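You operate a simulated robot arm through the tools that you are given. There is no shell and no other tool. Be economical: measure what you need, move in short steps, check, and stop when the job is done.

You run a simulated robot arm. Do the job below in one go: nothing can be reset, and whatever is moved stays where it is left.

JOB
Let the sealer cool, then swap its brown strip for the red one.
Fine: heat off, wait till HOT goes out; hang the brown strip on the white block; lock the red one with the yellow catch. Where these are worked on the way, their far stop is far enough and under half their travel is too little: yellow catch.

It is judged by the outcome, as a careful person would: the job done as asked, and still so three seconds after it is handed in. It fails if anything else is knocked over, pushed out of place, dropped, spilled or broken.

ROBOT AND FRAMES
A 6-joint arm with a fingered hand, hanging from a carriage that runs on a rail from [0.304, 0.001] to [-2.176, -0.008] (x, y) and turns from -11.921 to 0.07 rad about z. Base frame: it is fixed where the carriage stands at the start and does not move with it; the origin is on the floor, on the carriage's upright axis, x ahead of it, y to its left, z up; the surface under the hand at the start is at about z = 0.8. Readings come in m, rad, newtons and seconds.
With the tool pointing down near the work surface it reaches from about 0.1 to 0.48 m from the robot's upright axis, wherever it stands. Its first joint turns from -2.897 to 2.897 rad. Places, roughly: boost switch [-1.8, 0.8, 0.7]; cold dial [-2, 0.8, 0.7]; drain plug [-1.4, 0.8, 0.2]; green latch [-2.7, 0.6, 0.7]; heat switch [0.4, 0.4, 1]; hopper slider [1.1, 0.6, 1.1]; ledge of the sealer [0.3, 0.5, 1]; red bolt [-1.1, 0.8, 0.7]; sealer [0.3, 0.5, 0.9]; time dial [0.2, 0.4, 1]; top of the white block [0, 0.3, 0.8]; yellow catch [0.4, 0.5, 1]; yellow latch [-2.3, 0.6, 0.7]. Payload 4 kg.
The tool frame sits at the grasp point between the pads (the TCP): z along the fingers, y along the line on which they close. The tips reach 0.029 m beyond it. Largest opening 0.1 m; the body of the gripper starts 0.034 m behind the TCP. The gripper is a hand of 5 fingers: y runs from the thumb to the fingers, the wrist lies at [-0.015, -0.114, -0.189] in the tool frame, and closing takes about 1.5 s.
Orientation is that of the tool frame in the base frame, as a unit quaternion [x, y, z, w]. With the fingers straight down and the wrist toward the robot, the tool's x, y and z point along [0, 1, 0], [1, 0, 0] and [0, 0, -1] of the base frame.

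CONTROLS
- The arm moves only by the tool move_arm. Its argument "steps" is a list of rows, each a list of 2 entries, a list of its own where there are three numbers: the shift along the tool's x, y, z in m, then the turn, a rotation vector about the tool's x, y, z in rad. In form: [[[x, y, z], [wx, wy, wz]], ...]. A call has 1 to 10 rows; each row shifts and turns the commanded pose from where the row before left it, along the tool's axes as they then stand. "gripper" is the closure in counts, from 0 (fully open) to 255 (shut), set as the call begins (left out, the last holds). A row lasts 0.2 s, in which the tool goes at most 0.05 m and 0.15 rad; a call with a longer step from one row to the next is refused whole, and so is a gripper value outside its range. Where a pose cannot be reached the arm comes as near as it can. A force on the tool above 70 N (or 10 N above the force at the start of the call, whichever is more), or a blocked arm, ends the call early, and 0.2 s more pass. The fingers move at their own pace (about 0.108 m/s each) and stop on an object; they squeeze with about 23 N. The grip force told is the motor's: it shows also when the fingers shut on nothing. Time passes only in rows, and 0.2 s behind the last, so rows that do not move let the fingers close. It gives the time, the measured TCP pose, the force on the tool (base axes), the opening and the grip force at its end, in the units of the frame above (readings bear some noise), with the torque about the TCP (base axes, N m) and any sound that the robot's microphone picked up.
- Cameras (640 x 400 px; columns grow to the right, rows downward): "scene" is now at [0.1989, 0.0564, 1.8632]; the picture's right is [1.00, 0.06, 0.00], its down [0.05, -0.93, -0.37] and it looks along [-0.02, 0.37, -0.93] (base axes); focal length 260 px, centre (320, 200). "wrist" rides on the gripper at [0.066, -0.086, -0.121] in the tool frame; the picture's right is [-0.76, 0.31, -0.58], its down [-0.59, -0.70, 0.40] and it looks along [-0.28, 0.64, 0.71] (tool axes); focal length 247 px, centre (320, 200). There is no depth. A picture from a camera that has moved, and an enlarged one, comes with that camera's place and axes in the base frame and with its lens.
- capture(camera): a new picture of that camera. The clock stands still meanwhile.
- lift_body(by): slides the trunk up (or, below 0, down) by that many m; the arm and the scene camera ride with it, the base frame stays. It gives what a move gives, with no picture.
- base_move(legs): drives the robot by 1 to 6 legs, each [ahead, left, turn to the left] in m, m and rad, along the robot's own axes; the way and the turn of a leg run together, so that a leg with both is an arc; at most 1.5 m and 3.142 rad a leg. The arm and the cameras ride along, it lands a little off, and it stops where it bumps. It keeps to its track: a leg is cut to what the track allows. It gives what a move gives.
- move_fingers(index, middle, ring, little, thumb_bend, thumb_turn): sets how far each is bent, from 0 (flat) to 1 (curled in); at 0.3 the hand is open as for a grip, at 0.7 the pads meet at the TCP. One left out holds its place. A second passes; each finger stops where it meets its share of the squeeze, and holds until it gets a number again. A gripper value or a shape takes the hand back. It gives what a move gives, with no picture; readings hold the bend of each and the force on index, middle, ring, little, thumb and palm. thumb_turn goes from beside the hand (0) to across from the fingers (1), as for a grip.
- grasp_type(shape): the hand has 5 fingers and takes this shape, open, in about a second: jaw (thumb against the fingers, like two jaws); tri (thumb and two fingers); tip (a fingertip pinch); poke (one finger out to press); point (the index stretched); flat (the hand flat); cup (the hand cupped); fist (a fist). The gripper value then closes the fingers along that shape, each until it touches; the sizes above hold for jaw. It gives what a move gives, with no picture.
- turn_head(pan, tilt): turns the head with the scene camera to pan (to the left, within 2.705 rad either way) and tilt (down, from -0.506 to 1.204), counted from straight ahead of the robot. It gives what a move gives.
- enlarge(camera, box): a new picture of the part [left, top, right, bottom] of that camera's present view, enlarged. The clock stands still meanwhile.
- job_done(): hands the job in; it is judged then, once.

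Go step by step. Nothing tells you exact positions but the pictures and the camera data: compare them with the known pose of the tool, close in by small moves and look again before you grip or let go. The budget is 120 turns and 78 pictures, counting those below and the enlarged ones. Unless the task says otherwise, let go and move clear before handing in, and close with one line.

The tools are called after ">>>" as name(argument=value, ...) on one line, values as JSON. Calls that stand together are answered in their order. move_arm: Moves the arm, as the interface text tells. Its arguments: {"type":"object","properties":{"steps":{"type":"array","items":{"type":"array"}},"gripper":{"type":"number"}},"required":["steps"]} The other tools are called the same way: lift_body (by) slides the trunk up or down; grasp_type (shape) gives the hand a shape; move_fingers (index, middle, ring, little, thumb_bend, thumb_turn) moves the fingers one by one; base_move (legs) drives the base; turn_head (pan, tilt) turns the head that bears the scene camera; capture (camera) takes a picture; enlarge (camera, box) takes an enlarged picture of a part of a camera's view; job_done () hands the job in.

At the start:

```text
clock: 0.0
ee_pos: [0.1485, 0.2959, 1.0002]
ee_rot: [0.706, 0.708, 0.001, -0.001]
contact_force: [1.0, -0.8, -0.9]
moment: [-0.01, -0.01, 0.02]
grip_width: 0.0996
finger_force: 0.1
shape: jaw
bend: [0.3, 0.3, 0.3, 0.3, 0.3, 0.98]
finger forces: [0.0, 0.1, 0.0, 0.0, 0.0, 0.0]
trunk travel left (down, up): [-0.6, 0.0]
robot x, y, heading: [0.0004, 0.0029, -0.0]
head pan, tilt: [1.627, 1.19]
```

scene: 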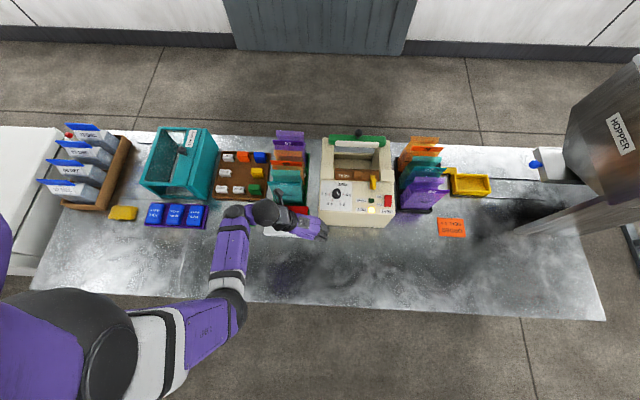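
wrist: 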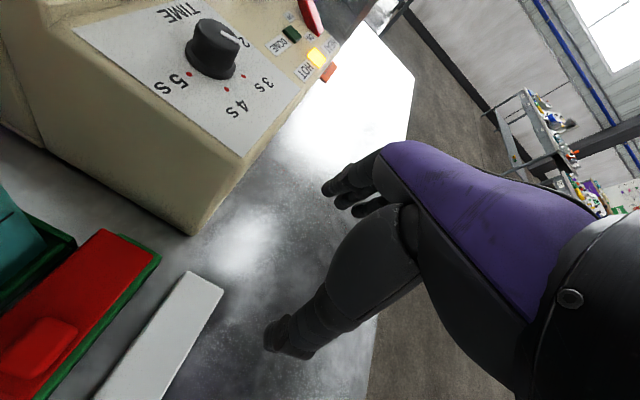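

I see the sealer at about (0.3, 0.5), with the red strip in a green tray and the white block to its left. I'll look closer at them first.

>>> enlarge(camera="scene", box=[300, 120, 420, 240])

>>> enlarge(camera="scene", box=[210, 120, 340, 250])

```text
3.33 times, centred on (360, 180) of scene
camera zoom: at [0.1989, 0.0564, 1.8632], right [1.0, 0.06, 0.0], down [0.05, -0.93, -0.37], along [-0.02, 0.37, -0.93], focal length 867 px, centre (187, 267)
```

zoom: 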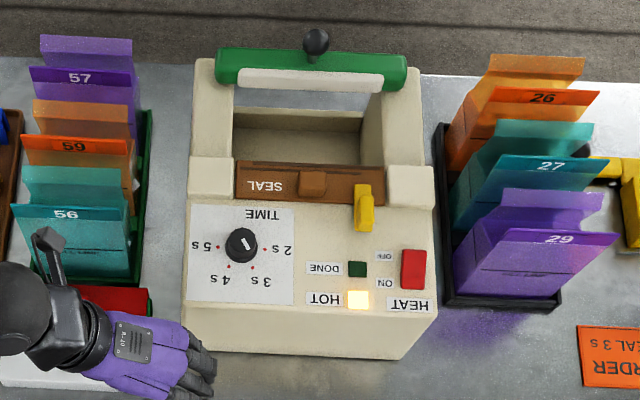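

```text
3.08 times, centred on (275, 185) of scene
camera zoom: at [0.1989, 0.0564, 1.8632], right [1.0, 0.06, 0.0], down [0.05, -0.93, -0.37], along [-0.02, 0.37, -0.93], focal length 800 px, centre (458, 246)
```

zoom: 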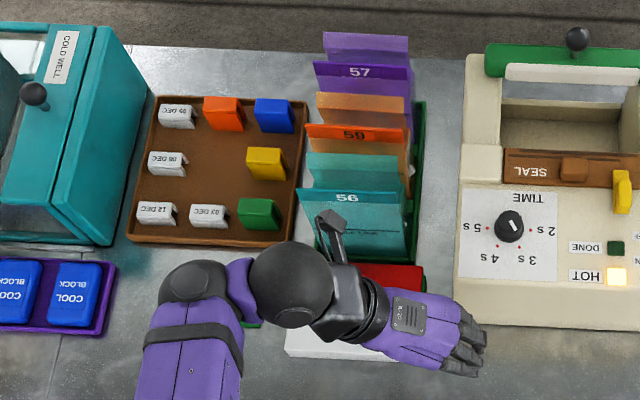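

I take the heat switch to be at about (0.42, 0.41, 1.0), out of reach from here. I'll raise the hand clear and drive the carriage along to x≈0.25.

>>> move_arm(steps=[[[0, 0, -0.04], [0, 0, 0]], [[0, 0, -0.04], [0, 0, 0]], [[0, 0, -0.04], [0, 0, 0]], [[0, 0, -0.04], [0, 0, 0]], [[0, 0, -0.04], [0, 0, 0]]])

>>> base_move(legs=[[0.25, 0, 0]])

>>> capture(camera="scene")

>>> capture(camera="wrist")

```text
clock: 1.2
ee_pos: [0.2439, 0.3028, 1.0651]
ee_rot: [0.706, 0.708, 0.001, -0.001]
contact_force: [0.0, -0.1, -0.5]
moment: [0.01, -0.03, 0.01]
grip_width: 0.0998
finger_force: 0.0
shape: jaw
bend: [0.3, 0.3, 0.3, 0.3, 0.3, 0.98]
finger forces: [0.0, 0.0, 0.1, 0.1, 0.0, 0.0]
out of reach, approached as far as the arm can: row 1, 2, 3, 4, 5
trunk travel left (down, up): [-0.6, 0.0]
robot x, y, heading: [0.002, 0.0019, -0.001]
head pan, tilt: [1.627, 1.19]
```

```text
clock: 3.0
ee_pos: [0.4921, 0.3039, 1.0659]
ee_rot: [0.705, 0.709, 0.001, -0.001]
contact_force: [-0.2, 0.2, 0.4]
moment: [-0.01, -0.02, -0.01]
grip_width: 0.0999
finger_force: 0.1
shape: jaw
bend: [0.3, 0.3, 0.3, 0.3, 0.3, 0.98]
finger forces: [0.0, 0.0, 0.0, 0.0, 0.1, 0.0]
trunk travel left (down, up): [-0.6, 0.0]
robot x, y, heading: [0.251, -0.0011, 0.004]
head pan, tilt: [1.627, 1.19]
```

```text
73 pictures are left
camera scene: at [0.4476, 0.0575, 1.8632], right [1.0, 0.06, 0.0], down [0.05, -0.93, -0.37], along [-0.02, 0.37, -0.93], focal length 260 px, centre (320, 200)
```

scene: 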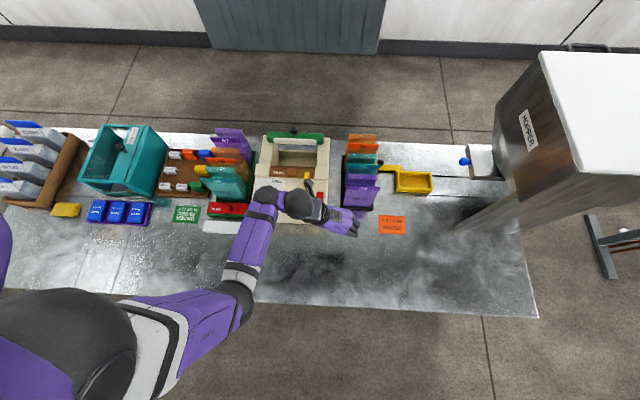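

```text
72 pictures are left
camera wrist: at [0.4047, 0.3704, 1.1871], right [0.31, -0.76, 0.57], down [-0.7, -0.59, -0.4], along [0.64, -0.28, -0.71], focal length 247 px, centre (320, 200)
```

wrist: 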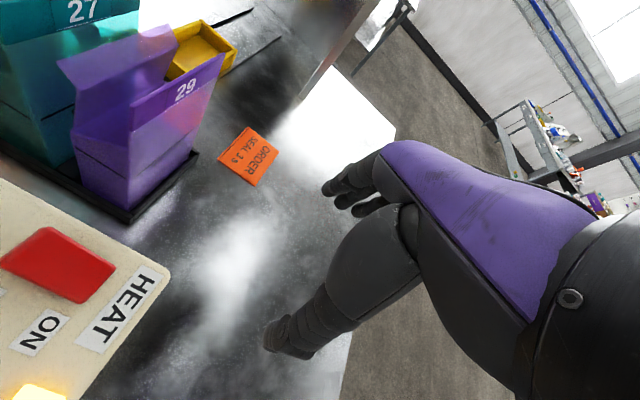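

The heat switch is at the right front of the sealer: ON is toward me, OFF is away. I'll yaw the hand so the wrist camera looks onto the sealer.

>>> move_arm(steps=[[[0, 0, 0], [0, 0, -0.15]], [[0, 0, 0], [0, 0, -0.15]], [[0, 0, 0], [0, 0, -0.15]], [[0, 0, 0], [0, 0, -0.15]], [[0, 0, 0], [0, 0, -0.15]], [[0, 0, 0], [0, 0, -0.15]], [[0, 0, 0], [0, 0, -0.15]], [[0, 0, 0], [0, 0, -0.15]], [[0, 0, 0], [0, 0, -0.15]], [[0, 0, 0], [0, 0, -0.15]]])

>>> capture(camera="wrist")

```text
clock: 5.2
ee_pos: [0.4909, 0.3036, 1.0641]
ee_rot: [0.033, 0.999, 0.002, -0.001]
contact_force: [0.0, -0.1, -0.5]
moment: [0.01, -0.03, -0.02]
grip_width: 0.0997
finger_force: 0.1
shape: jaw
bend: [0.3, 0.3, 0.3, 0.3, 0.3, 0.98]
finger forces: [0.0, 0.0, 0.1, 0.0, 0.1, 0.0]
trunk travel left (down, up): [-0.6, 0.0]
robot x, y, heading: [0.2484, 0.0025, 0.008]
head pan, tilt: [1.627, 1.19]
```

```text
71 pictures are left
camera wrist: at [0.4197, 0.2234, 1.1864], right [0.78, 0.25, 0.58], down [0.54, -0.74, -0.4], along [0.32, 0.62, -0.71], focal length 247 px, centre (320, 200)
```

wrist: 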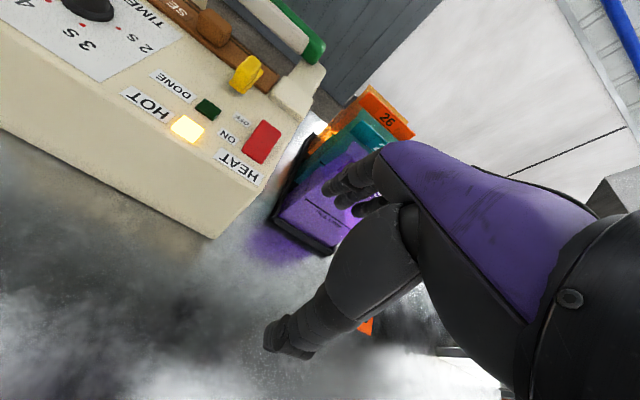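

The orientation is good. I'll shift toward the sealer's middle to see the catch and switch better.

>>> move_arm(steps=[[[0.04, 0.0, 0], [0, 0, -0.05]], [[0.04, 0.0, 0], [0, 0, 0]], [[0.04, 0.01, 0], [0, 0, 0]]])

>>> capture(camera="wrist")

>>> enlarge(camera="scene", box=[235, 115, 395, 235])

```text
clock: 6.0
ee_pos: [0.3725, 0.3193, 1.0649]
ee_rot: [0.009, 1.0, 0.002, 0.0]
contact_force: [0.9, 0.0, -0.5]
moment: [0.04, 0.03, 0.01]
grip_width: 0.0996
finger_force: 0.0
shape: jaw
bend: [0.3, 0.3, 0.3, 0.3, 0.3, 0.98]
finger forces: [0.0, 0.0, 0.0, 0.0, 0.0, 0.0]
trunk travel left (down, up): [-0.6, 0.0]
robot x, y, heading: [0.2491, -0.0006, -0.001]
head pan, tilt: [1.627, 1.19]
```

```text
70 pictures are left
camera wrist: at [0.3048, 0.2353, 1.1871], right [0.76, 0.29, 0.58], down [0.58, -0.71, -0.4], along [0.29, 0.64, -0.71], focal length 247 px, centre (320, 200)
```

wrist: 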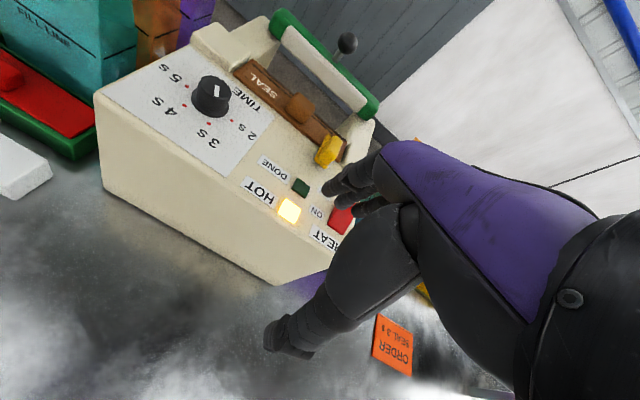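

```text
3.33 times, centred on (315, 175) of scene
camera zoom: at [0.4477, 0.0575, 1.8632], right [1.0, 0.06, 0.0], down [0.05, -0.93, -0.37], along [-0.02, 0.37, -0.93], focal length 867 px, centre (337, 283)
```

zoom: 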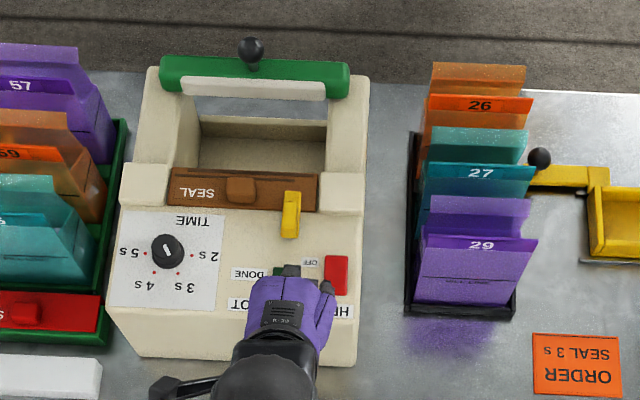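

The catch triangulates to about (0.372, 0.488, 0.988) and the heat switch to about (0.427, 0.422, 0.977). I'll take the poke shape and see where the finger is.

>>> grasp_type(shape="poke")

>>> capture(camera="wrist")

>>> enlarge(camera="scene", box=[270, 155, 350, 215])

```text
clock: 6.9
ee_pos: [0.3724, 0.3186, 1.0656]
ee_rot: [0.009, 1.0, 0.002, 0.0]
contact_force: [0.7, -0.2, -0.8]
moment: [0.01, -0.01, -0.01]
grip_width: 0.0
finger_force: 0.1
shape: poke
bend: [0.7, 0.7, 0.99, 0.99, 1.0, 1.0]
finger forces: [0.0, 0.0, 0.0, 0.1, 0.0, 0.0]
trunk travel left (down, up): [-0.6, 0.0]
robot x, y, heading: [0.2509, 0.0025, 0.001]
head pan, tilt: [1.627, 1.19]
```

```text
68 pictures are left
camera wrist: at [0.3052, 0.2352, 1.187], right [0.76, 0.29, 0.58], down [0.58, -0.71, -0.4], along [0.29, 0.64, -0.71], focal length 247 px, centre (320, 200)
```

wrist: 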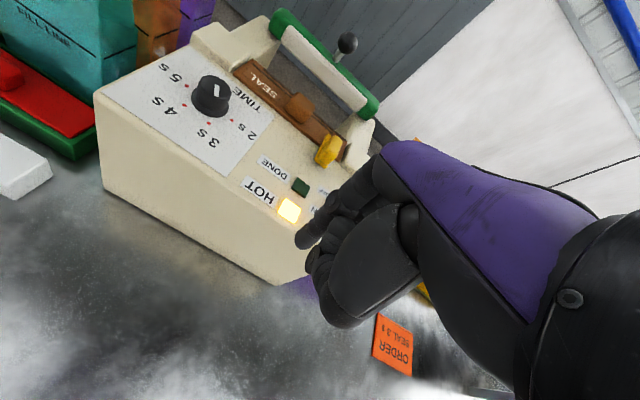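

```text
6.67 times, centred on (310, 185) of scene
camera zoom: at [0.4476, 0.0575, 1.8632], right [1.0, 0.06, 0.0], down [0.05, -0.93, -0.37], along [-0.02, 0.37, -0.93], focal length 1734 px, centre (387, 300)
```

zoom: 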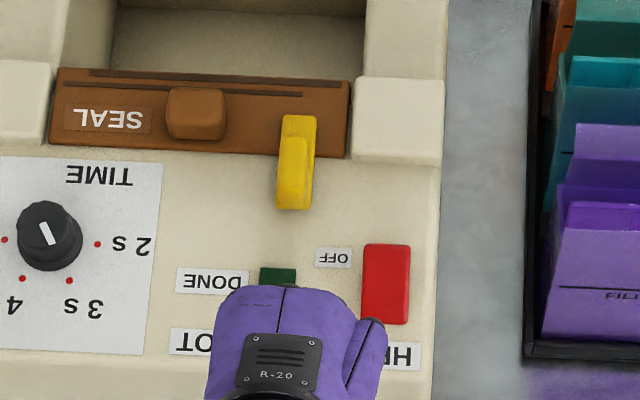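

The poke fingertip sits about 0.03 m below the TCP. The rocker spans y≈0.397–0.443 at x≈0.427, so I'll hover the fingertip above its far OFF end.

>>> move_arm(steps=[[[-0.02, 0.034, 0], [0, 0, 0]], [[-0.02, 0.034, 0], [0, 0, 0]], [[-0.018, 0.034, 0.01], [0, 0, 0]], [[0, 0, 0.02], [0, 0, 0]]])

>>> enlarge(camera="wrist", box=[180, 120, 400, 340])

>>> enlarge(camera="scene", box=[270, 155, 350, 215])

```text
clock: 7.9
ee_pos: [0.4322, 0.4192, 1.0371]
ee_rot: [0.009, 1.0, 0.002, -0.001]
contact_force: [0.5, 0.6, 0.7]
moment: [0.0, 0.04, -0.01]
grip_width: 0.0
finger_force: 0.0
shape: poke
bend: [0.7, 0.7, 0.99, 0.99, 1.0, 1.0]
finger forces: [0.0, 0.1, 0.1, 0.0, 0.0, 0.1]
trunk travel left (down, up): [-0.6, 0.0]
robot x, y, heading: [0.2473, 0.0011, -0.0]
head pan, tilt: [1.627, 1.19]
```

```text
1.82 times, centred on (290, 230) of wrist
camera zoom: at [0.3641, 0.3358, 1.1577], right [0.76, 0.29, 0.58], down [0.58, -0.71, -0.4], along [0.29, 0.64, -0.71], focal length 449 px, centre (374, 146)
```

zoom: 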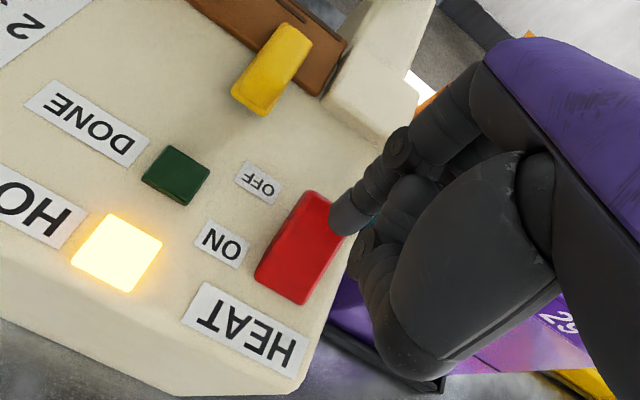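

```text
6.67 times, centred on (310, 185) of scene
camera zoom: at [0.4476, 0.0576, 1.8633], right [1.0, 0.06, 0.0], down [0.05, -0.93, -0.37], along [-0.02, 0.37, -0.93], focal length 1734 px, centre (387, 300)
```

zoom: 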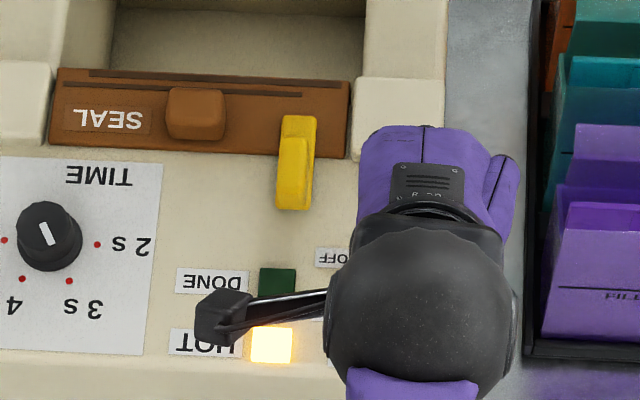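

The fingertip is over the rocker's centre, about 0.03 m up. I'll move 13 mm toward the OFF end and press down in small steps.

>>> move_arm(steps=[[[0, 0.013, 0], [0, 0, 0]], [[0, 0, 0.01], [0, 0, 0]], [[0, 0, 0.008], [0, 0, 0]], [[0, 0, 0.006], [0, 0, 0]], [[0, 0, 0.005], [0, 0, 0]], [[0, 0, 0.005], [0, 0, 0]]])

>>> enlarge(camera="wrist", box=[180, 120, 400, 340])

```text
clock: 9.4
ee_pos: [0.4355, 0.4446, 1.0129]
ee_rot: [0.005, 1.0, 0.018, 0.006]
contact_force: [-9.1, -7.8, 40.2]
moment: [-0.47, 0.24, -0.05]
grip_width: 0.0003
finger_force: 0.0
shape: poke
bend: [0.73, 0.7, 0.99, 0.99, 1.0, 1.0]
finger forces: [41.2, 0.1, 0.0, 0.1, 0.1, 0.1]
trunk travel left (down, up): [-0.6, 0.0]
robot x, y, heading: [0.2456, 0.0022, 0.001]
head pan, tilt: [1.627, 1.19]
stopped in row 6: the force on the tool passed its limit at 71 N (the readings are from after the stop); the commanded pose is now the measured one
```

```text
1.82 times, centred on (290, 230) of wrist
camera zoom: at [0.3655, 0.3565, 1.1312], right [0.75, 0.28, 0.6], down [0.59, -0.7, -0.42], along [0.3, 0.66, -0.69], focal length 449 px, centre (374, 146)
```

zoom: 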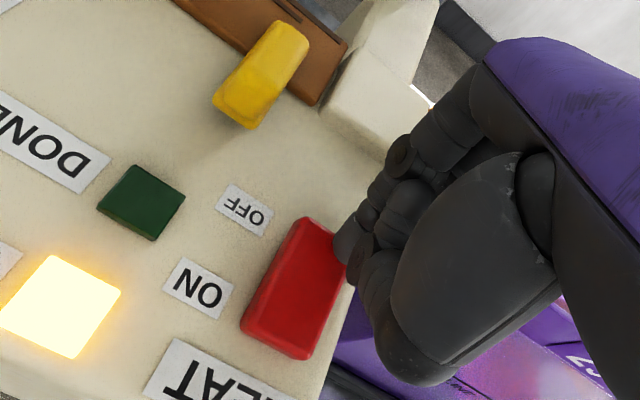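

The finger pressed with force on the OFF end. I'll lift off and compare the rocker's tilt.

>>> move_arm(steps=[[[0, 0, -0.02], [0, 0, 0]], [[0, -0.03, -0.02], [0, 0, 0]], [[0.03, -0.04, -0.01], [0, 0, 0]], [[0.03, -0.04, 0], [0, 0, 0]]])

>>> enlarge(camera="scene", box=[270, 155, 350, 215])

>>> enlarge(camera="wrist", box=[200, 80, 400, 260])

```text
refused: row 3 steps farther than a row can; nothing moved
```

```text
6.67 times, centred on (310, 185) of scene
camera zoom: at [0.447, 0.0581, 1.8628], right [1.0, 0.06, 0.0], down [0.05, -0.93, -0.37], along [-0.02, 0.37, -0.93], focal length 1734 px, centre (387, 300)
```

zoom: 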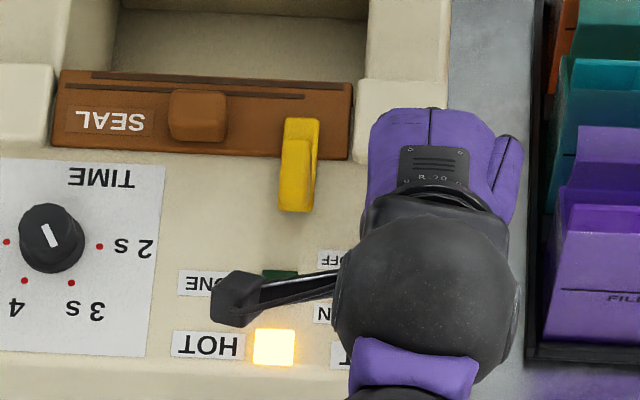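

```text
2.22 times, centred on (300, 170) of wrist
camera zoom: at [0.3655, 0.3565, 1.1312], right [0.75, 0.28, 0.6], down [0.59, -0.7, -0.42], along [0.3, 0.66, -0.69], focal length 549 px, centre (364, 267)
```

zoom: 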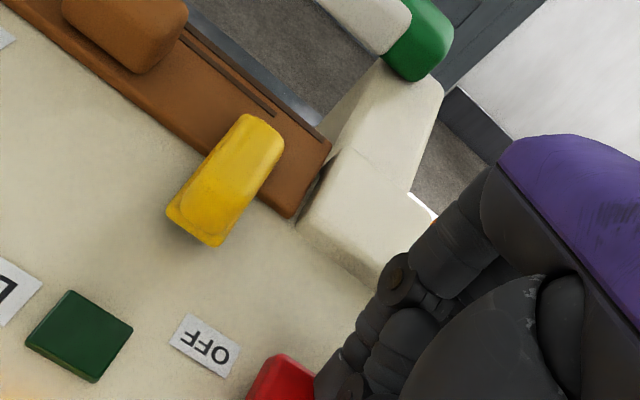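

One row was too long, so nothing moved. I'll retreat in shorter rows.

>>> move_arm(steps=[[[0, 0, -0.02], [0, 0, 0]], [[0, -0.03, -0.02], [0, 0, 0]], [[0.02, -0.04, 0], [0, 0, 0]], [[0.02, -0.04, 0], [0, 0, 0]]])

>>> enlarge(camera="scene", box=[270, 155, 350, 215])

>>> enlarge(camera="wrist", box=[200, 80, 400, 260])

```text
clock: 10.4
ee_pos: [0.3907, 0.3298, 1.0465]
ee_rot: [0.007, 1.0, 0.013, 0.005]
contact_force: [0.2, 1.0, -0.6]
moment: [-0.05, -0.02, 0.03]
grip_width: 0.0
finger_force: 0.1
shape: poke
bend: [0.7, 0.7, 0.99, 0.99, 1.0, 1.0]
finger forces: [0.0, 0.0, 0.1, 0.1, 0.0, 0.0]
trunk travel left (down, up): [-0.6, 0.0]
robot x, y, heading: [0.2499, 0.0053, 0.003]
head pan, tilt: [1.627, 1.19]
```

```text
6.67 times, centred on (310, 185) of scene
camera zoom: at [0.4474, 0.0579, 1.8632], right [1.0, 0.06, 0.0], down [0.05, -0.93, -0.37], along [-0.02, 0.37, -0.93], focal length 1734 px, centre (387, 300)
```

zoom: 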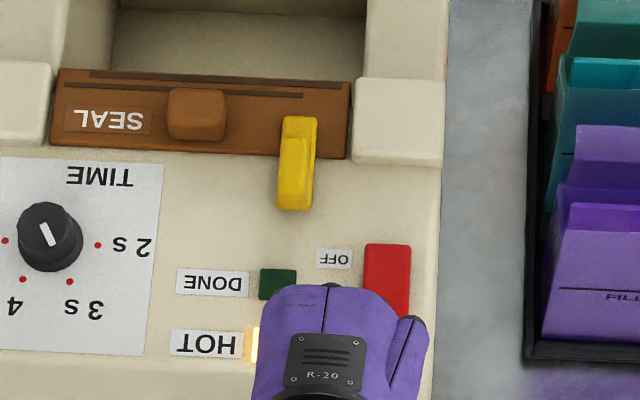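

```text
2.22 times, centred on (300, 170) of wrist
camera zoom: at [0.3233, 0.2429, 1.1658], right [0.76, 0.28, 0.59], down [0.58, -0.7, -0.41], along [0.3, 0.66, -0.69], focal length 549 px, centre (364, 267)
```

zoom: 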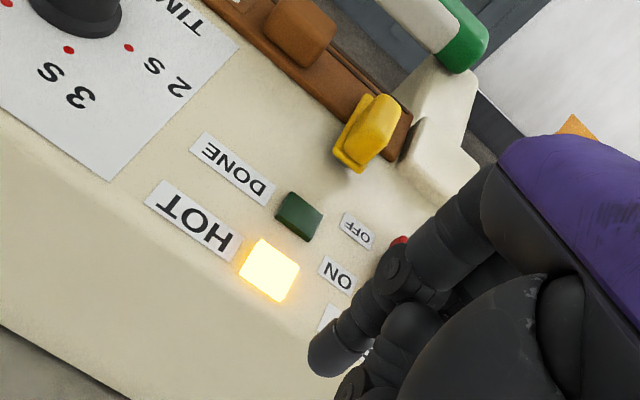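

It's unclear if the rocker flipped. I'll move the hand left, out of the line of sight, and look again.

>>> move_arm(steps=[[[0.045, -0.01, 0], [0, 0, 0]], [[0.045, -0.01, 0], [0, 0, 0]], [[0.045, 0, 0], [0, 0, 0]], [[0.035, 0, 0], [0, 0, 0]]])

>>> enlarge(camera="scene", box=[270, 155, 350, 215])

>>> enlarge(camera="wrist", box=[100, 0, 380, 200])

```text
clock: 11.4
ee_pos: [0.2207, 0.3116, 1.0444]
ee_rot: [0.007, 1.0, 0.013, 0.004]
contact_force: [-0.3, 0.1, 0.2]
moment: [0.02, 0.03, 0.02]
grip_width: 0.0
finger_force: 0.1
shape: poke
bend: [0.7, 0.7, 0.99, 0.99, 1.0, 1.0]
finger forces: [0.0, 0.0, 0.1, 0.1, 0.1, 0.0]
trunk travel left (down, up): [-0.6, 0.0]
robot x, y, heading: [0.2491, -0.0008, 0.006]
head pan, tilt: [1.627, 1.19]
```

```text
6.67 times, centred on (310, 185) of scene
camera zoom: at [0.4474, 0.0576, 1.8632], right [1.0, 0.06, 0.0], down [0.05, -0.93, -0.37], along [-0.02, 0.37, -0.93], focal length 1734 px, centre (387, 300)
```

zoom: 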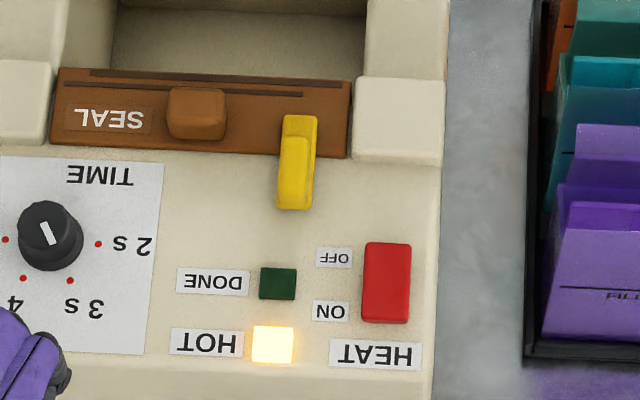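

```text
2.00 times, centred on (240, 100) of wrist
camera zoom: at [0.1524, 0.2255, 1.163], right [0.76, 0.28, 0.59], down [0.58, -0.7, -0.41], along [0.3, 0.66, -0.69], focal length 494 px, centre (480, 400)
```

zoom: 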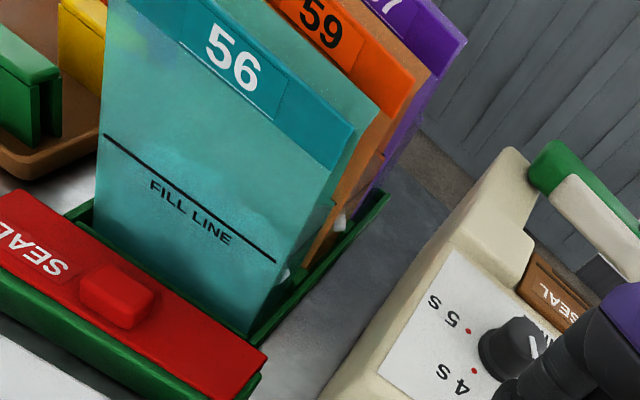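

The rocker looks unchanged in the scene view. I'll get a close oblique view with the wrist camera.

>>> move_arm(steps=[[[-0.045, -0.01, 0], [0, 0, 0]], [[-0.045, -0.01, 0], [0, 0, 0]], [[-0.04, -0.01, 0], [0, 0, 0]]])

>>> enlarge(camera="wrist", box=[260, 130, 400, 230])

>>> enlarge(camera="scene", box=[305, 175, 345, 205])

```text
clock: 12.2
ee_pos: [0.3507, 0.2784, 1.0416]
ee_rot: [0.006, 1.0, 0.013, 0.006]
contact_force: [-0.6, -0.5, 0.2]
moment: [0.02, 0.02, 0.03]
grip_width: 0.0
finger_force: 0.0
shape: poke
bend: [0.7, 0.7, 0.99, 0.99, 1.0, 1.0]
finger forces: [0.0, 0.0, 0.1, 0.0, 0.0, 0.0]
trunk travel left (down, up): [-0.6, 0.0]
robot x, y, heading: [0.2489, 0.0008, -0.0]
head pan, tilt: [1.627, 1.19]
```

```text
4.00 times, centred on (330, 180) of wrist
camera zoom: at [0.2821, 0.1922, 1.162], right [0.75, 0.28, 0.59], down [0.58, -0.7, -0.41], along [0.3, 0.66, -0.69], focal length 988 px, centre (280, 280)
```

zoom: 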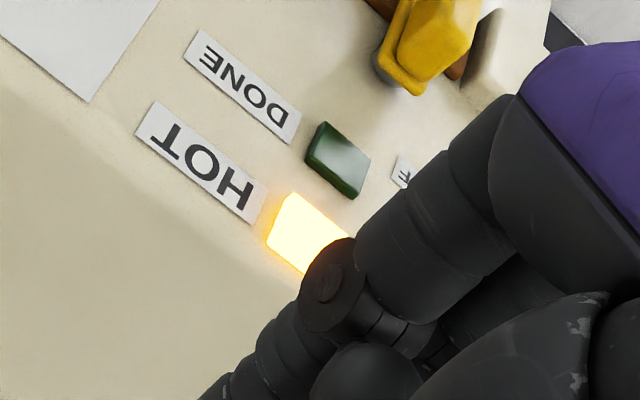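

```text
13.33 times, centred on (325, 190) of scene
camera zoom: at [0.4475, 0.0576, 1.8632], right [1.0, 0.06, 0.0], down [0.05, -0.93, -0.37], along [-0.02, 0.37, -0.93], focal length 3468 px, centre (253, 333)
```

zoom: 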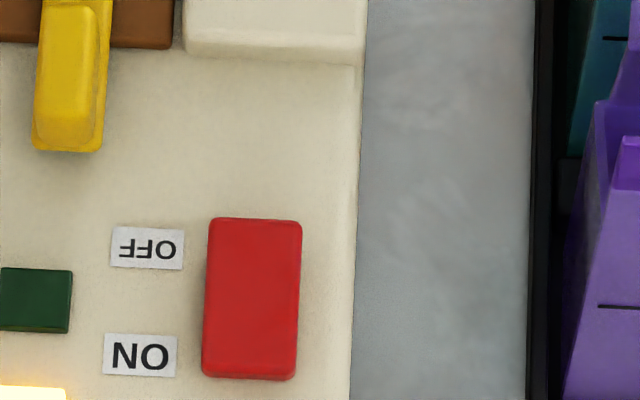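

Still ambiguous. I'll return to the pose of my earlier clear wrist view for a before/after comparison, which also passes some cooling time.

>>> move_arm(steps=[[[-0.047, 0.008, -0.007], [0, 0, 0]], [[-0.047, 0.008, -0.007], [0, 0, 0]], [[-0.046, 0.008, -0.007], [0, 0, 0]], [[0, 0, 0], [0, 0, 0.05]], [[0, 0, 0], [0, 0, 0]], [[0, 0, 0], [0, 0, 0]], [[0, 0, 0], [0, 0, 0]], [[0, 0, 0], [0, 0, 0]], [[0, 0, 0], [0, 0, 0]], [[0, 0, 0], [0, 0, 0]]])

>>> enlarge(camera="wrist", box=[160, 70, 320, 190])

```text
clock: 14.4
ee_pos: [0.4917, 0.3012, 1.067]
ee_rot: [0.032, 0.999, 0.012, 0.005]
contact_force: [0.9, 0.3, 0.5]
moment: [0.02, -0.01, 0.01]
grip_width: 0.0
finger_force: 0.0
shape: poke
bend: [0.7, 0.7, 0.99, 0.99, 1.0, 1.0]
finger forces: [0.0, 0.0, 0.0, 0.0, 0.1, 0.0]
trunk travel left (down, up): [-0.6, 0.0]
robot x, y, heading: [0.2452, -0.0016, 0.004]
head pan, tilt: [1.627, 1.19]
```

```text
3.33 times, centred on (240, 130) of wrist
camera zoom: at [0.4188, 0.2187, 1.1869], right [0.77, 0.24, 0.59], down [0.55, -0.73, -0.41], along [0.33, 0.64, -0.69], focal length 823 px, centre (587, 433)
```

zoom: 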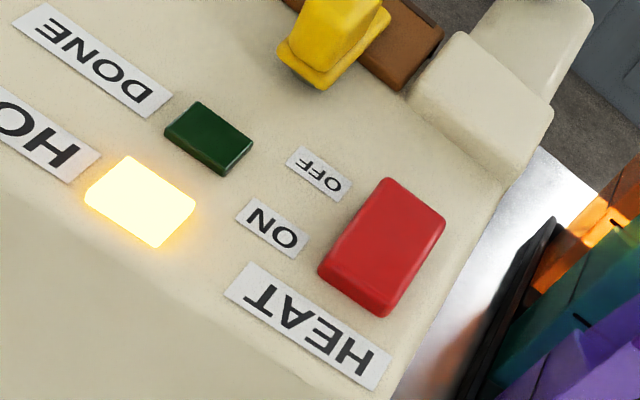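

The near ON end now seems raised (thick front face), suggesting it flipped to OFF. I'll wait while looking at the catch.

>>> enlarge(camera="wrist", box=[150, 0, 330, 120])

>>> move_arm(steps=[[[0.0, 0, 0], [0, 0, 0]], [[0, 0, 0], [0, 0, 0]], [[0, 0, 0], [0, 0, 0]], [[0, 0, 0], [0, 0, 0]], [[0, 0, 0], [0, 0, 0]], [[0, 0, 0], [0, 0, 0]], [[0, 0, 0], [0, 0, 0]], [[0, 0, 0], [0, 0, 0]], [[0, 0, 0], [0, 0, 0]], [[0, 0, 0], [0, 0, 0]]])

>>> grasp_type(shape="jaw")

>>> capture(camera="wrist")

```text
3.33 times, centred on (240, 60) of wrist
camera zoom: at [0.4188, 0.2187, 1.1869], right [0.77, 0.24, 0.59], down [0.55, -0.73, -0.41], along [0.33, 0.64, -0.69], focal length 823 px, centre (587, 667)
```

zoom: 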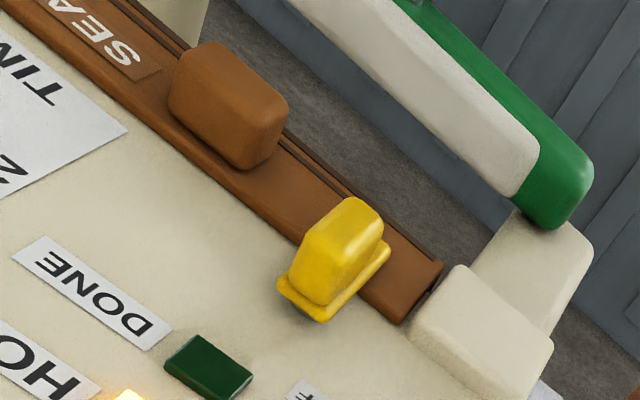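

```text
clock: 16.6
ee_pos: [0.4911, 0.3009, 1.0664]
ee_rot: [0.032, 0.999, 0.013, 0.005]
contact_force: [0.0, 0.1, -0.9]
moment: [-0.01, 0.02, 0.0]
grip_width: 0.0
finger_force: 0.2
shape: poke
bend: [0.7, 0.7, 0.99, 0.99, 1.0, 1.0]
finger forces: [0.0, 0.0, 0.0, 0.1, 0.0, 0.0]
trunk travel left (down, up): [-0.6, 0.0]
robot x, y, heading: [0.2501, 0.0041, 0.002]
head pan, tilt: [1.627, 1.19]
```

```text
clock: 17.5
ee_pos: [0.4922, 0.3012, 1.0676]
ee_rot: [0.033, 0.999, 0.013, 0.004]
contact_force: [0.3, 1.1, 0.4]
moment: [0.03, 0.0, 0.01]
grip_width: 0.0998
finger_force: 0.1
shape: jaw
bend: [0.3, 0.3, 0.3, 0.3, 0.3, 0.98]
finger forces: [0.0, 0.1, 0.1, 0.0, 0.0, 0.0]
trunk travel left (down, up): [-0.6, 0.0]
robot x, y, heading: [0.2459, 0.0023, -0.002]
head pan, tilt: [1.627, 1.19]
```

```text
53 pictures are left
camera wrist: at [0.4189, 0.2188, 1.1869], right [0.77, 0.24, 0.59], down [0.55, -0.73, -0.41], along [0.33, 0.64, -0.69], focal length 247 px, centre (320, 200)
```

wrist: 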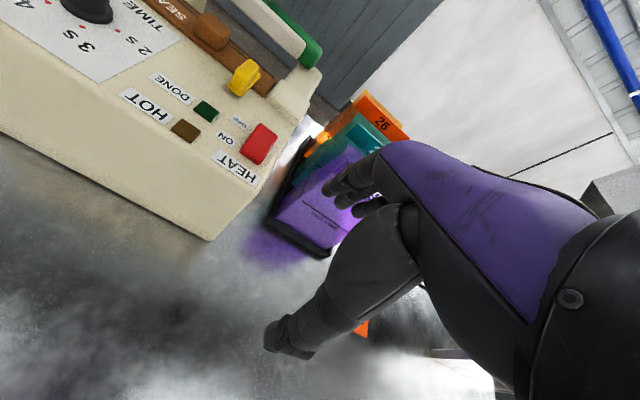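

HOT has gone out, so the heat is off and the sealer cool. Next is the catch: a sliding plate with a knob (y≈0.467–0.505, x≈0.372) overlapping the strip. I'll go above its far side with the poke finger.

>>> grasp_type(shape="poke")

>>> move_arm(steps=[[[0, 0, 0], [0.026, 0.011, -0.064]], [[0.023, 0.042, 0], [0, 0, 0]], [[0.023, 0.042, 0], [0, 0, 0]], [[0.023, 0.042, 0], [0, 0, 0]], [[0.023, 0.042, 0], [0, 0, 0]], [[0.022, 0.044, 0.0], [0, 0, 0]], [[0, 0, 0.01], [0, 0, 0]]])

>>> enlarge(camera="wrist", box=[200, 140, 400, 300])

```text
clock: 18.4
ee_pos: [0.4919, 0.3008, 1.0678]
ee_rot: [0.033, 0.999, 0.014, 0.005]
contact_force: [-0.4, -0.5, -0.5]
moment: [0.02, -0.02, -0.03]
grip_width: 0.0
finger_force: 0.1
shape: poke
bend: [0.7, 0.7, 0.99, 0.99, 1.0, 1.0]
finger forces: [0.1, 0.0, 0.1, 0.0, 0.0, 0.1]
trunk travel left (down, up): [-0.6, 0.0]
robot x, y, heading: [0.2507, -0.0019, 0.005]
head pan, tilt: [1.627, 1.19]
```

```text
clock: 20.0
ee_pos: [0.3758, 0.5131, 1.0576]
ee_rot: [0.0, 1.0, 0.0, 0.0]
contact_force: [0.3, 0.0, -0.3]
moment: [0.01, -0.01, -0.02]
grip_width: 0.0002
finger_force: 0.1
shape: poke
bend: [0.7, 0.7, 0.99, 0.99, 1.0, 1.0]
finger forces: [0.0, 0.1, 0.0, 0.0, 0.0, 0.1]
trunk travel left (down, up): [-0.6, 0.0]
robot x, y, heading: [0.2476, -0.0004, 0.003]
head pan, tilt: [1.627, 1.19]
```

```text
2.50 times, centred on (300, 220) of wrist
camera zoom: at [0.3098, 0.4302, 1.1799], right [0.76, 0.31, 0.58], down [0.59, -0.7, -0.4], along [0.28, 0.64, -0.71], focal length 617 px, centre (370, 150)
```

zoom: 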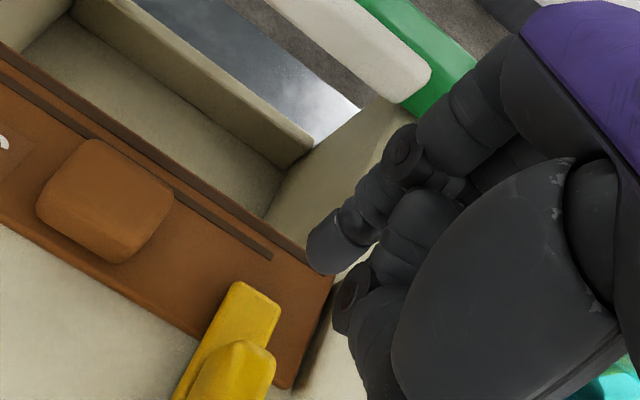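

The fingertip is at about (0.368, 0.517, 1.029), just beyond the knob's far face (y≈0.499). I'll lower it beside the knob gently.

>>> move_arm(steps=[[[0, 0.002, 0.012], [0, 0, 0]], [[0, 0, 0.01], [0, 0, 0]], [[0, 0, 0.008], [0, 0, 0]], [[0, 0, 0.006], [0, 0, 0]]])

>>> enlarge(camera="wrist", box=[200, 140, 400, 300])

```text
clock: 21.0
ee_pos: [0.3773, 0.5144, 1.0213]
ee_rot: [-0.001, 1.0, -0.001, 0.0]
contact_force: [0.5, 0.0, -1.1]
moment: [-0.02, 0.04, 0.01]
grip_width: 0.0
finger_force: 0.0
shape: poke
bend: [0.7, 0.7, 0.99, 0.99, 1.0, 1.0]
finger forces: [0.0, 0.1, 0.0, 0.0, 0.0, 0.1]
trunk travel left (down, up): [-0.6, 0.0]
robot x, y, heading: [0.2509, 0.0025, 0.0]
head pan, tilt: [1.627, 1.19]
```

```text
2.50 times, centred on (300, 220) of wrist
camera zoom: at [0.3108, 0.4314, 1.1436], right [0.76, 0.31, 0.58], down [0.59, -0.7, -0.4], along [0.28, 0.64, -0.71], focal length 617 px, centre (370, 150)
```

zoom: 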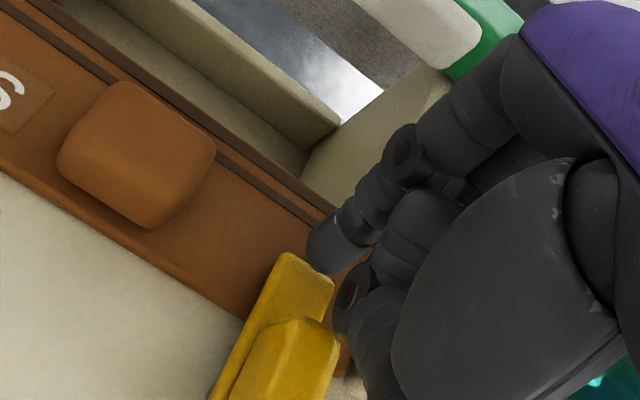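

The tip is at z≈0.992, below the knob's top. I'll drop 4 mm more and pull toward the robot in small steps.

>>> move_arm(steps=[[[0, 0, 0.005], [0, 0, 0]], [[0, -0.008, 0], [0, 0, 0]], [[0, -0.008, 0], [0, 0, 0]], [[0, -0.008, 0], [0, 0, 0]], [[0, -0.008, 0], [0, 0, 0]]])

>>> enlarge(camera="wrist", box=[200, 140, 400, 300])

```text
clock: 22.2
ee_pos: [0.3747, 0.4901, 1.0196]
ee_rot: [-0.002, 1.0, 0.005, -0.001]
contact_force: [-7.2, 26.1, -5.3]
moment: [0.5, 0.07, -0.24]
grip_width: 0.0001
finger_force: 0.1
shape: poke
bend: [0.7, 0.7, 0.99, 0.99, 1.0, 1.0]
finger forces: [27.4, 0.0, 0.0, 0.0, 0.0, 0.1]
trunk travel left (down, up): [-0.6, 0.0]
robot x, y, heading: [0.2471, -0.0008, 0.003]
head pan, tilt: [1.627, 1.19]
```

```text
2.50 times, centred on (300, 220) of wrist
camera zoom: at [0.3094, 0.4042, 1.1414], right [0.76, 0.3, 0.58], down [0.59, -0.7, -0.41], along [0.28, 0.65, -0.71], focal length 617 px, centre (370, 150)
```

zoom: 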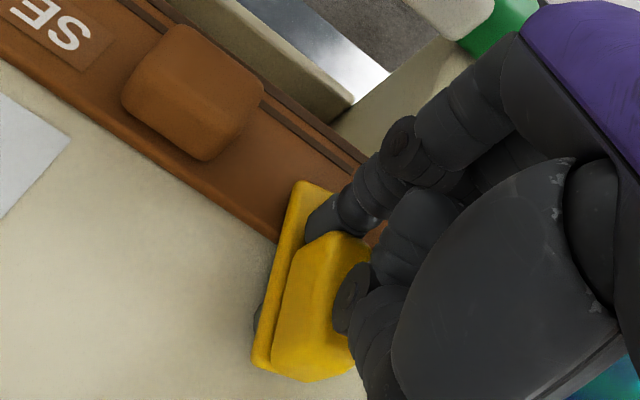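

The catch did not slide toward me under 27 N, so it's likely a turn-button. I'll back off and place the finger on the right side of the knob's far part.

>>> move_arm(steps=[[[0, 0.015, 0], [0, 0, 0]], [[0, 0.0, -0.03], [0, 0, 0]], [[-0.026, -0.01, 0], [0.01, 0, 0]]])

>>> enlarge(camera="wrist", box=[200, 140, 400, 300])

>>> enlarge(camera="scene", box=[270, 155, 350, 215])

```text
clock: 23.0
ee_pos: [0.403, 0.4874, 1.0455]
ee_rot: [0.0, 1.0, -0.006, -0.001]
contact_force: [-0.5, -1.3, 0.0]
moment: [-0.02, -0.03, 0.02]
grip_width: 0.0
finger_force: 0.1
shape: poke
bend: [0.7, 0.7, 0.99, 0.99, 1.0, 1.0]
finger forces: [0.1, 0.0, 0.1, 0.0, 0.0, 0.1]
trunk travel left (down, up): [-0.6, 0.0]
robot x, y, heading: [0.251, -0.0033, -0.002]
head pan, tilt: [1.627, 1.19]
```

```text
2.50 times, centred on (300, 220) of wrist
camera zoom: at [0.3372, 0.4051, 1.1691], right [0.76, 0.31, 0.57], down [0.59, -0.71, -0.39], along [0.28, 0.63, -0.72], focal length 617 px, centre (370, 150)
```

zoom: 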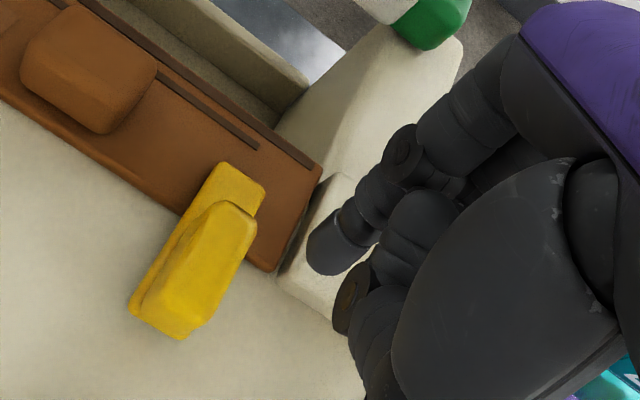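

```text
6.67 times, centred on (310, 185) of scene
camera zoom: at [0.4474, 0.0577, 1.8632], right [1.0, 0.06, 0.0], down [0.05, -0.93, -0.37], along [-0.02, 0.37, -0.93], focal length 1734 px, centre (387, 300)
```

zoom: 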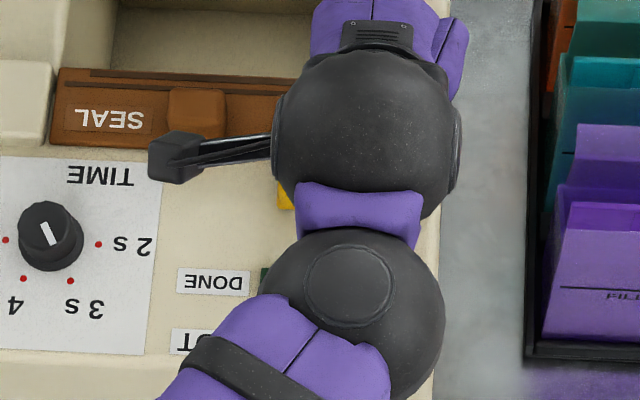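

The catch is still aligned with y. I'll descend to its right side, then push left gently.

>>> move_arm(steps=[[[0.003, -0.004, 0.008], [0, 0, 0]], [[0, 0, 0.01], [0, 0, 0]], [[0, 0, 0.01], [0, 0, 0]], [[0.006, 0, 0], [0, 0, 0]], [[0.007, 0, 0], [0, 0, 0]], [[0.007, 0, 0], [0, 0, 0]], [[0.007, 0, 0], [0, 0, 0]]])

>>> enlarge(camera="wrist", box=[200, 140, 400, 300])

```text
clock: 24.6
ee_pos: [0.3752, 0.4868, 1.022]
ee_rot: [-0.001, 1.0, -0.002, 0.001]
contact_force: [6.8, 10.0, -0.7]
moment: [0.24, -0.14, 0.08]
grip_width: 0.0
finger_force: 0.0
shape: poke
bend: [0.7, 0.7, 0.99, 0.99, 1.0, 1.0]
finger forces: [4.0, 6.8, 0.0, 0.0, 0.0, 0.1]
trunk travel left (down, up): [-0.6, 0.0]
robot x, y, heading: [0.2479, 0.0004, 0.004]
head pan, tilt: [1.627, 1.19]
```

```text
2.50 times, centred on (300, 220) of wrist
camera zoom: at [0.3089, 0.4035, 1.1434], right [0.76, 0.31, 0.58], down [0.59, -0.71, -0.39], along [0.28, 0.64, -0.72], focal length 617 px, centre (370, 150)
```

zoom: 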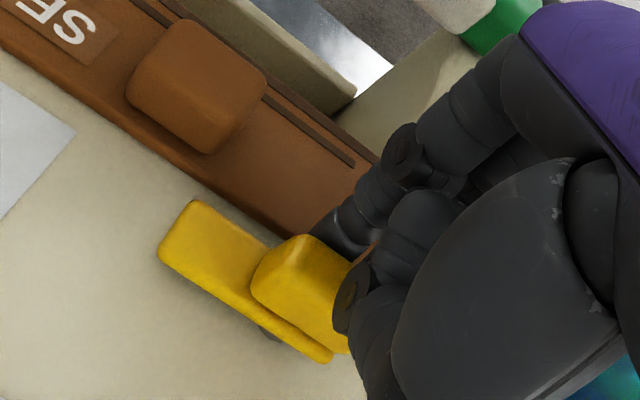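

The catch swings left about a pivot at its near end and is nearly parallel to the strip now. I'll push it further to its stop.

>>> move_arm(steps=[[[0.008, 0.001, 0], [0, 0, 0]], [[0.008, -0.003, 0], [0, 0, 0]], [[0.006, -0.006, 0], [0, 0, 0]], [[0.003, -0.006, 0], [0, 0, 0]]])

>>> enlarge(camera="wrist", box=[200, 140, 400, 300])

```text
clock: 25.6
ee_pos: [0.3533, 0.4761, 1.0241]
ee_rot: [0.001, 1.0, 0.001, 0.001]
contact_force: [16.8, 26.9, 3.3]
moment: [0.69, -0.45, 0.12]
grip_width: 0.0002
finger_force: 0.1
shape: poke
bend: [0.7, 0.7, 0.99, 0.99, 1.0, 1.0]
finger forces: [0.1, 25.9, 0.0, 0.1, 0.0, 0.0]
trunk travel left (down, up): [-0.6, 0.0]
robot x, y, heading: [0.2517, 0.0019, 0.002]
head pan, tilt: [1.627, 1.19]
```

```text
2.50 times, centred on (300, 220) of wrist
camera zoom: at [0.2862, 0.393, 1.1454], right [0.76, 0.3, 0.58], down [0.59, -0.7, -0.4], along [0.29, 0.64, -0.71], focal length 617 px, centre (370, 150)
```

zoom: 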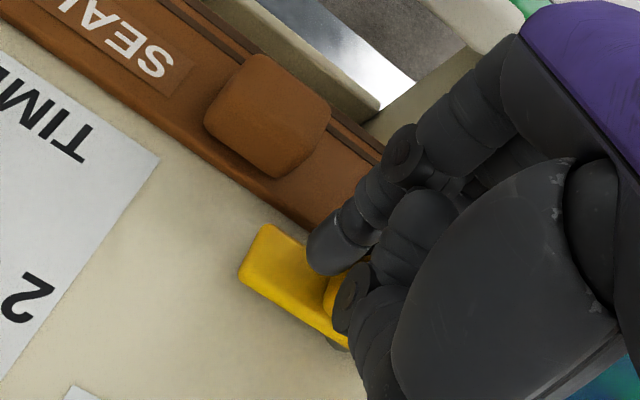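

The catch is at its stop, clear of the strip. Now I'll lift, form the jaw with a partial opening, and hover over the brown strip's knob at about (0.312, 0.515).

>>> move_arm(steps=[[[0, 0.008, 0], [0, 0, 0]], [[0, 0.0, -0.025], [0, 0, 0]], [[0, 0, -0.02], [0, 0, 0]]])

>>> grasp_type(shape="jaw")

>>> move_arm(steps=[[[0.02, 0.016, 0], [0, 0, 0]], [[0.02, 0.016, 0], [0, 0, 0]], [[0, 0, 0.01], [0, 0, 0]], [[0, 0, 0.0], [0, 0, 0]]], gripper=100)

>>> capture(camera="wrist")

>>> enlarge(camera="scene", box=[250, 125, 350, 200])

```text
clock: 26.4
ee_pos: [0.3468, 0.4753, 1.0618]
ee_rot: [0.0, 1.0, -0.007, -0.002]
contact_force: [-0.3, 0.7, -0.6]
moment: [-0.01, -0.03, -0.02]
grip_width: 0.0001
finger_force: 0.1
shape: poke
bend: [0.7, 0.7, 0.99, 0.99, 1.0, 1.0]
finger forces: [0.0, 0.0, 0.0, 0.0, 0.1, 0.1]
trunk travel left (down, up): [-0.6, 0.0]
robot x, y, heading: [0.2501, 0.0035, -0.001]
head pan, tilt: [1.627, 1.19]
```

```text
clock: 27.3
ee_pos: [0.3477, 0.4786, 1.063]
ee_rot: [0.0, 1.0, -0.005, -0.001]
contact_force: [-0.1, 0.1, 0.4]
moment: [0.0, 0.03, 0.0]
grip_width: 0.0998
finger_force: 0.0
shape: jaw
bend: [0.3, 0.3, 0.3, 0.3, 0.3, 0.98]
finger forces: [0.1, 0.0, 0.0, 0.1, 0.0, 0.1]
trunk travel left (down, up): [-0.6, 0.0]
robot x, y, heading: [0.2507, -0.0009, 0.001]
head pan, tilt: [1.627, 1.19]
```

```text
clock: 28.3
ee_pos: [0.3086, 0.5094, 1.0537]
ee_rot: [0.0, 1.0, -0.005, -0.001]
contact_force: [0.1, -0.7, 0.2]
moment: [-0.01, -0.02, -0.03]
grip_width: 0.0607
finger_force: 0.1
shape: jaw
bend: [0.4, 0.38, 0.73, 0.44, 0.3, 0.99]
finger forces: [0.0, 0.0, 0.0, 0.0, 0.1, 0.1]
trunk travel left (down, up): [-0.6, 0.0]
robot x, y, heading: [0.2447, 0.0004, -0.001]
head pan, tilt: [1.627, 1.19]
```

```text
45 pictures are left
camera wrist: at [0.2423, 0.4274, 1.1766], right [0.76, 0.31, 0.57], down [0.59, -0.71, -0.39], along [0.28, 0.63, -0.72], focal length 247 px, centre (320, 200)
```

wrist: 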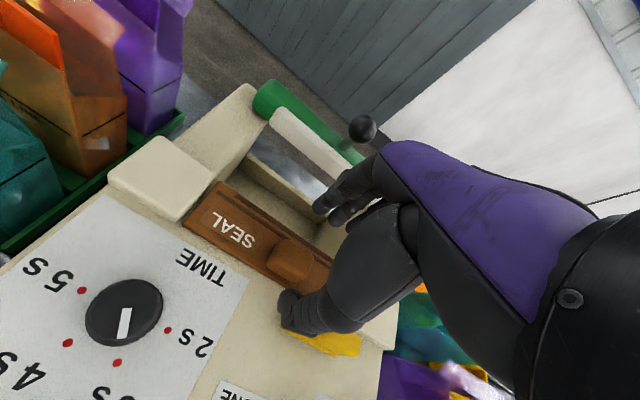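

```text
5.33 times, centred on (300, 162) of scene
camera zoom: at [0.4474, 0.0577, 1.8632], right [1.0, 0.06, 0.0], down [0.05, -0.93, -0.37], along [-0.02, 0.37, -0.93], focal length 1387 px, centre (427, 400)
```

zoom: 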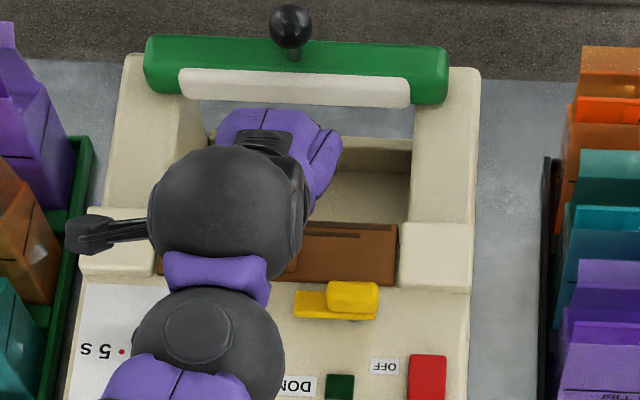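

Thumb (y≈0.477) and fingers (y≈0.555) straddle the brown knob. I'll go down and close gently.

>>> move_arm(steps=[[[-0.003, 0, 0.015], [0, 0, 0]], [[0, 0, 0.015], [0, 0, 0]], [[0, 0, 0.01], [0, 0, 0]], [[0, 0, 0.006], [0, 0, 0]]])

>>> enlarge(camera="wrist", box=[180, 140, 400, 320])

```text
clock: 29.3
ee_pos: [0.312, 0.5094, 1.008]
ee_rot: [0.0, 1.0, -0.005, 0.0]
contact_force: [-0.8, 0.4, 3.7]
moment: [0.17, -0.04, 0.01]
grip_width: 0.0608
finger_force: 0.1
shape: jaw
bend: [0.4, 0.38, 0.73, 0.44, 0.3, 0.99]
finger forces: [2.1, 2.0, 0.0, 0.1, 0.0, 0.1]
trunk travel left (down, up): [-0.6, 0.0]
robot x, y, heading: [0.2508, -0.003, -0.002]
head pan, tilt: [1.627, 1.19]
```

```text
2.22 times, centred on (290, 230) of wrist
camera zoom: at [0.245, 0.427, 1.1318], right [0.76, 0.31, 0.57], down [0.59, -0.71, -0.39], along [0.28, 0.64, -0.72], focal length 549 px, centre (387, 133)
```

zoom: 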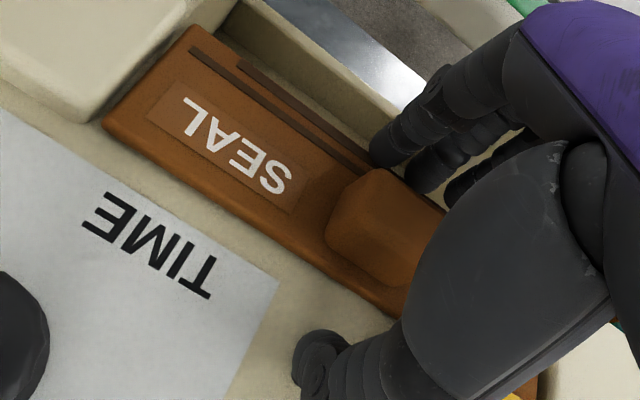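

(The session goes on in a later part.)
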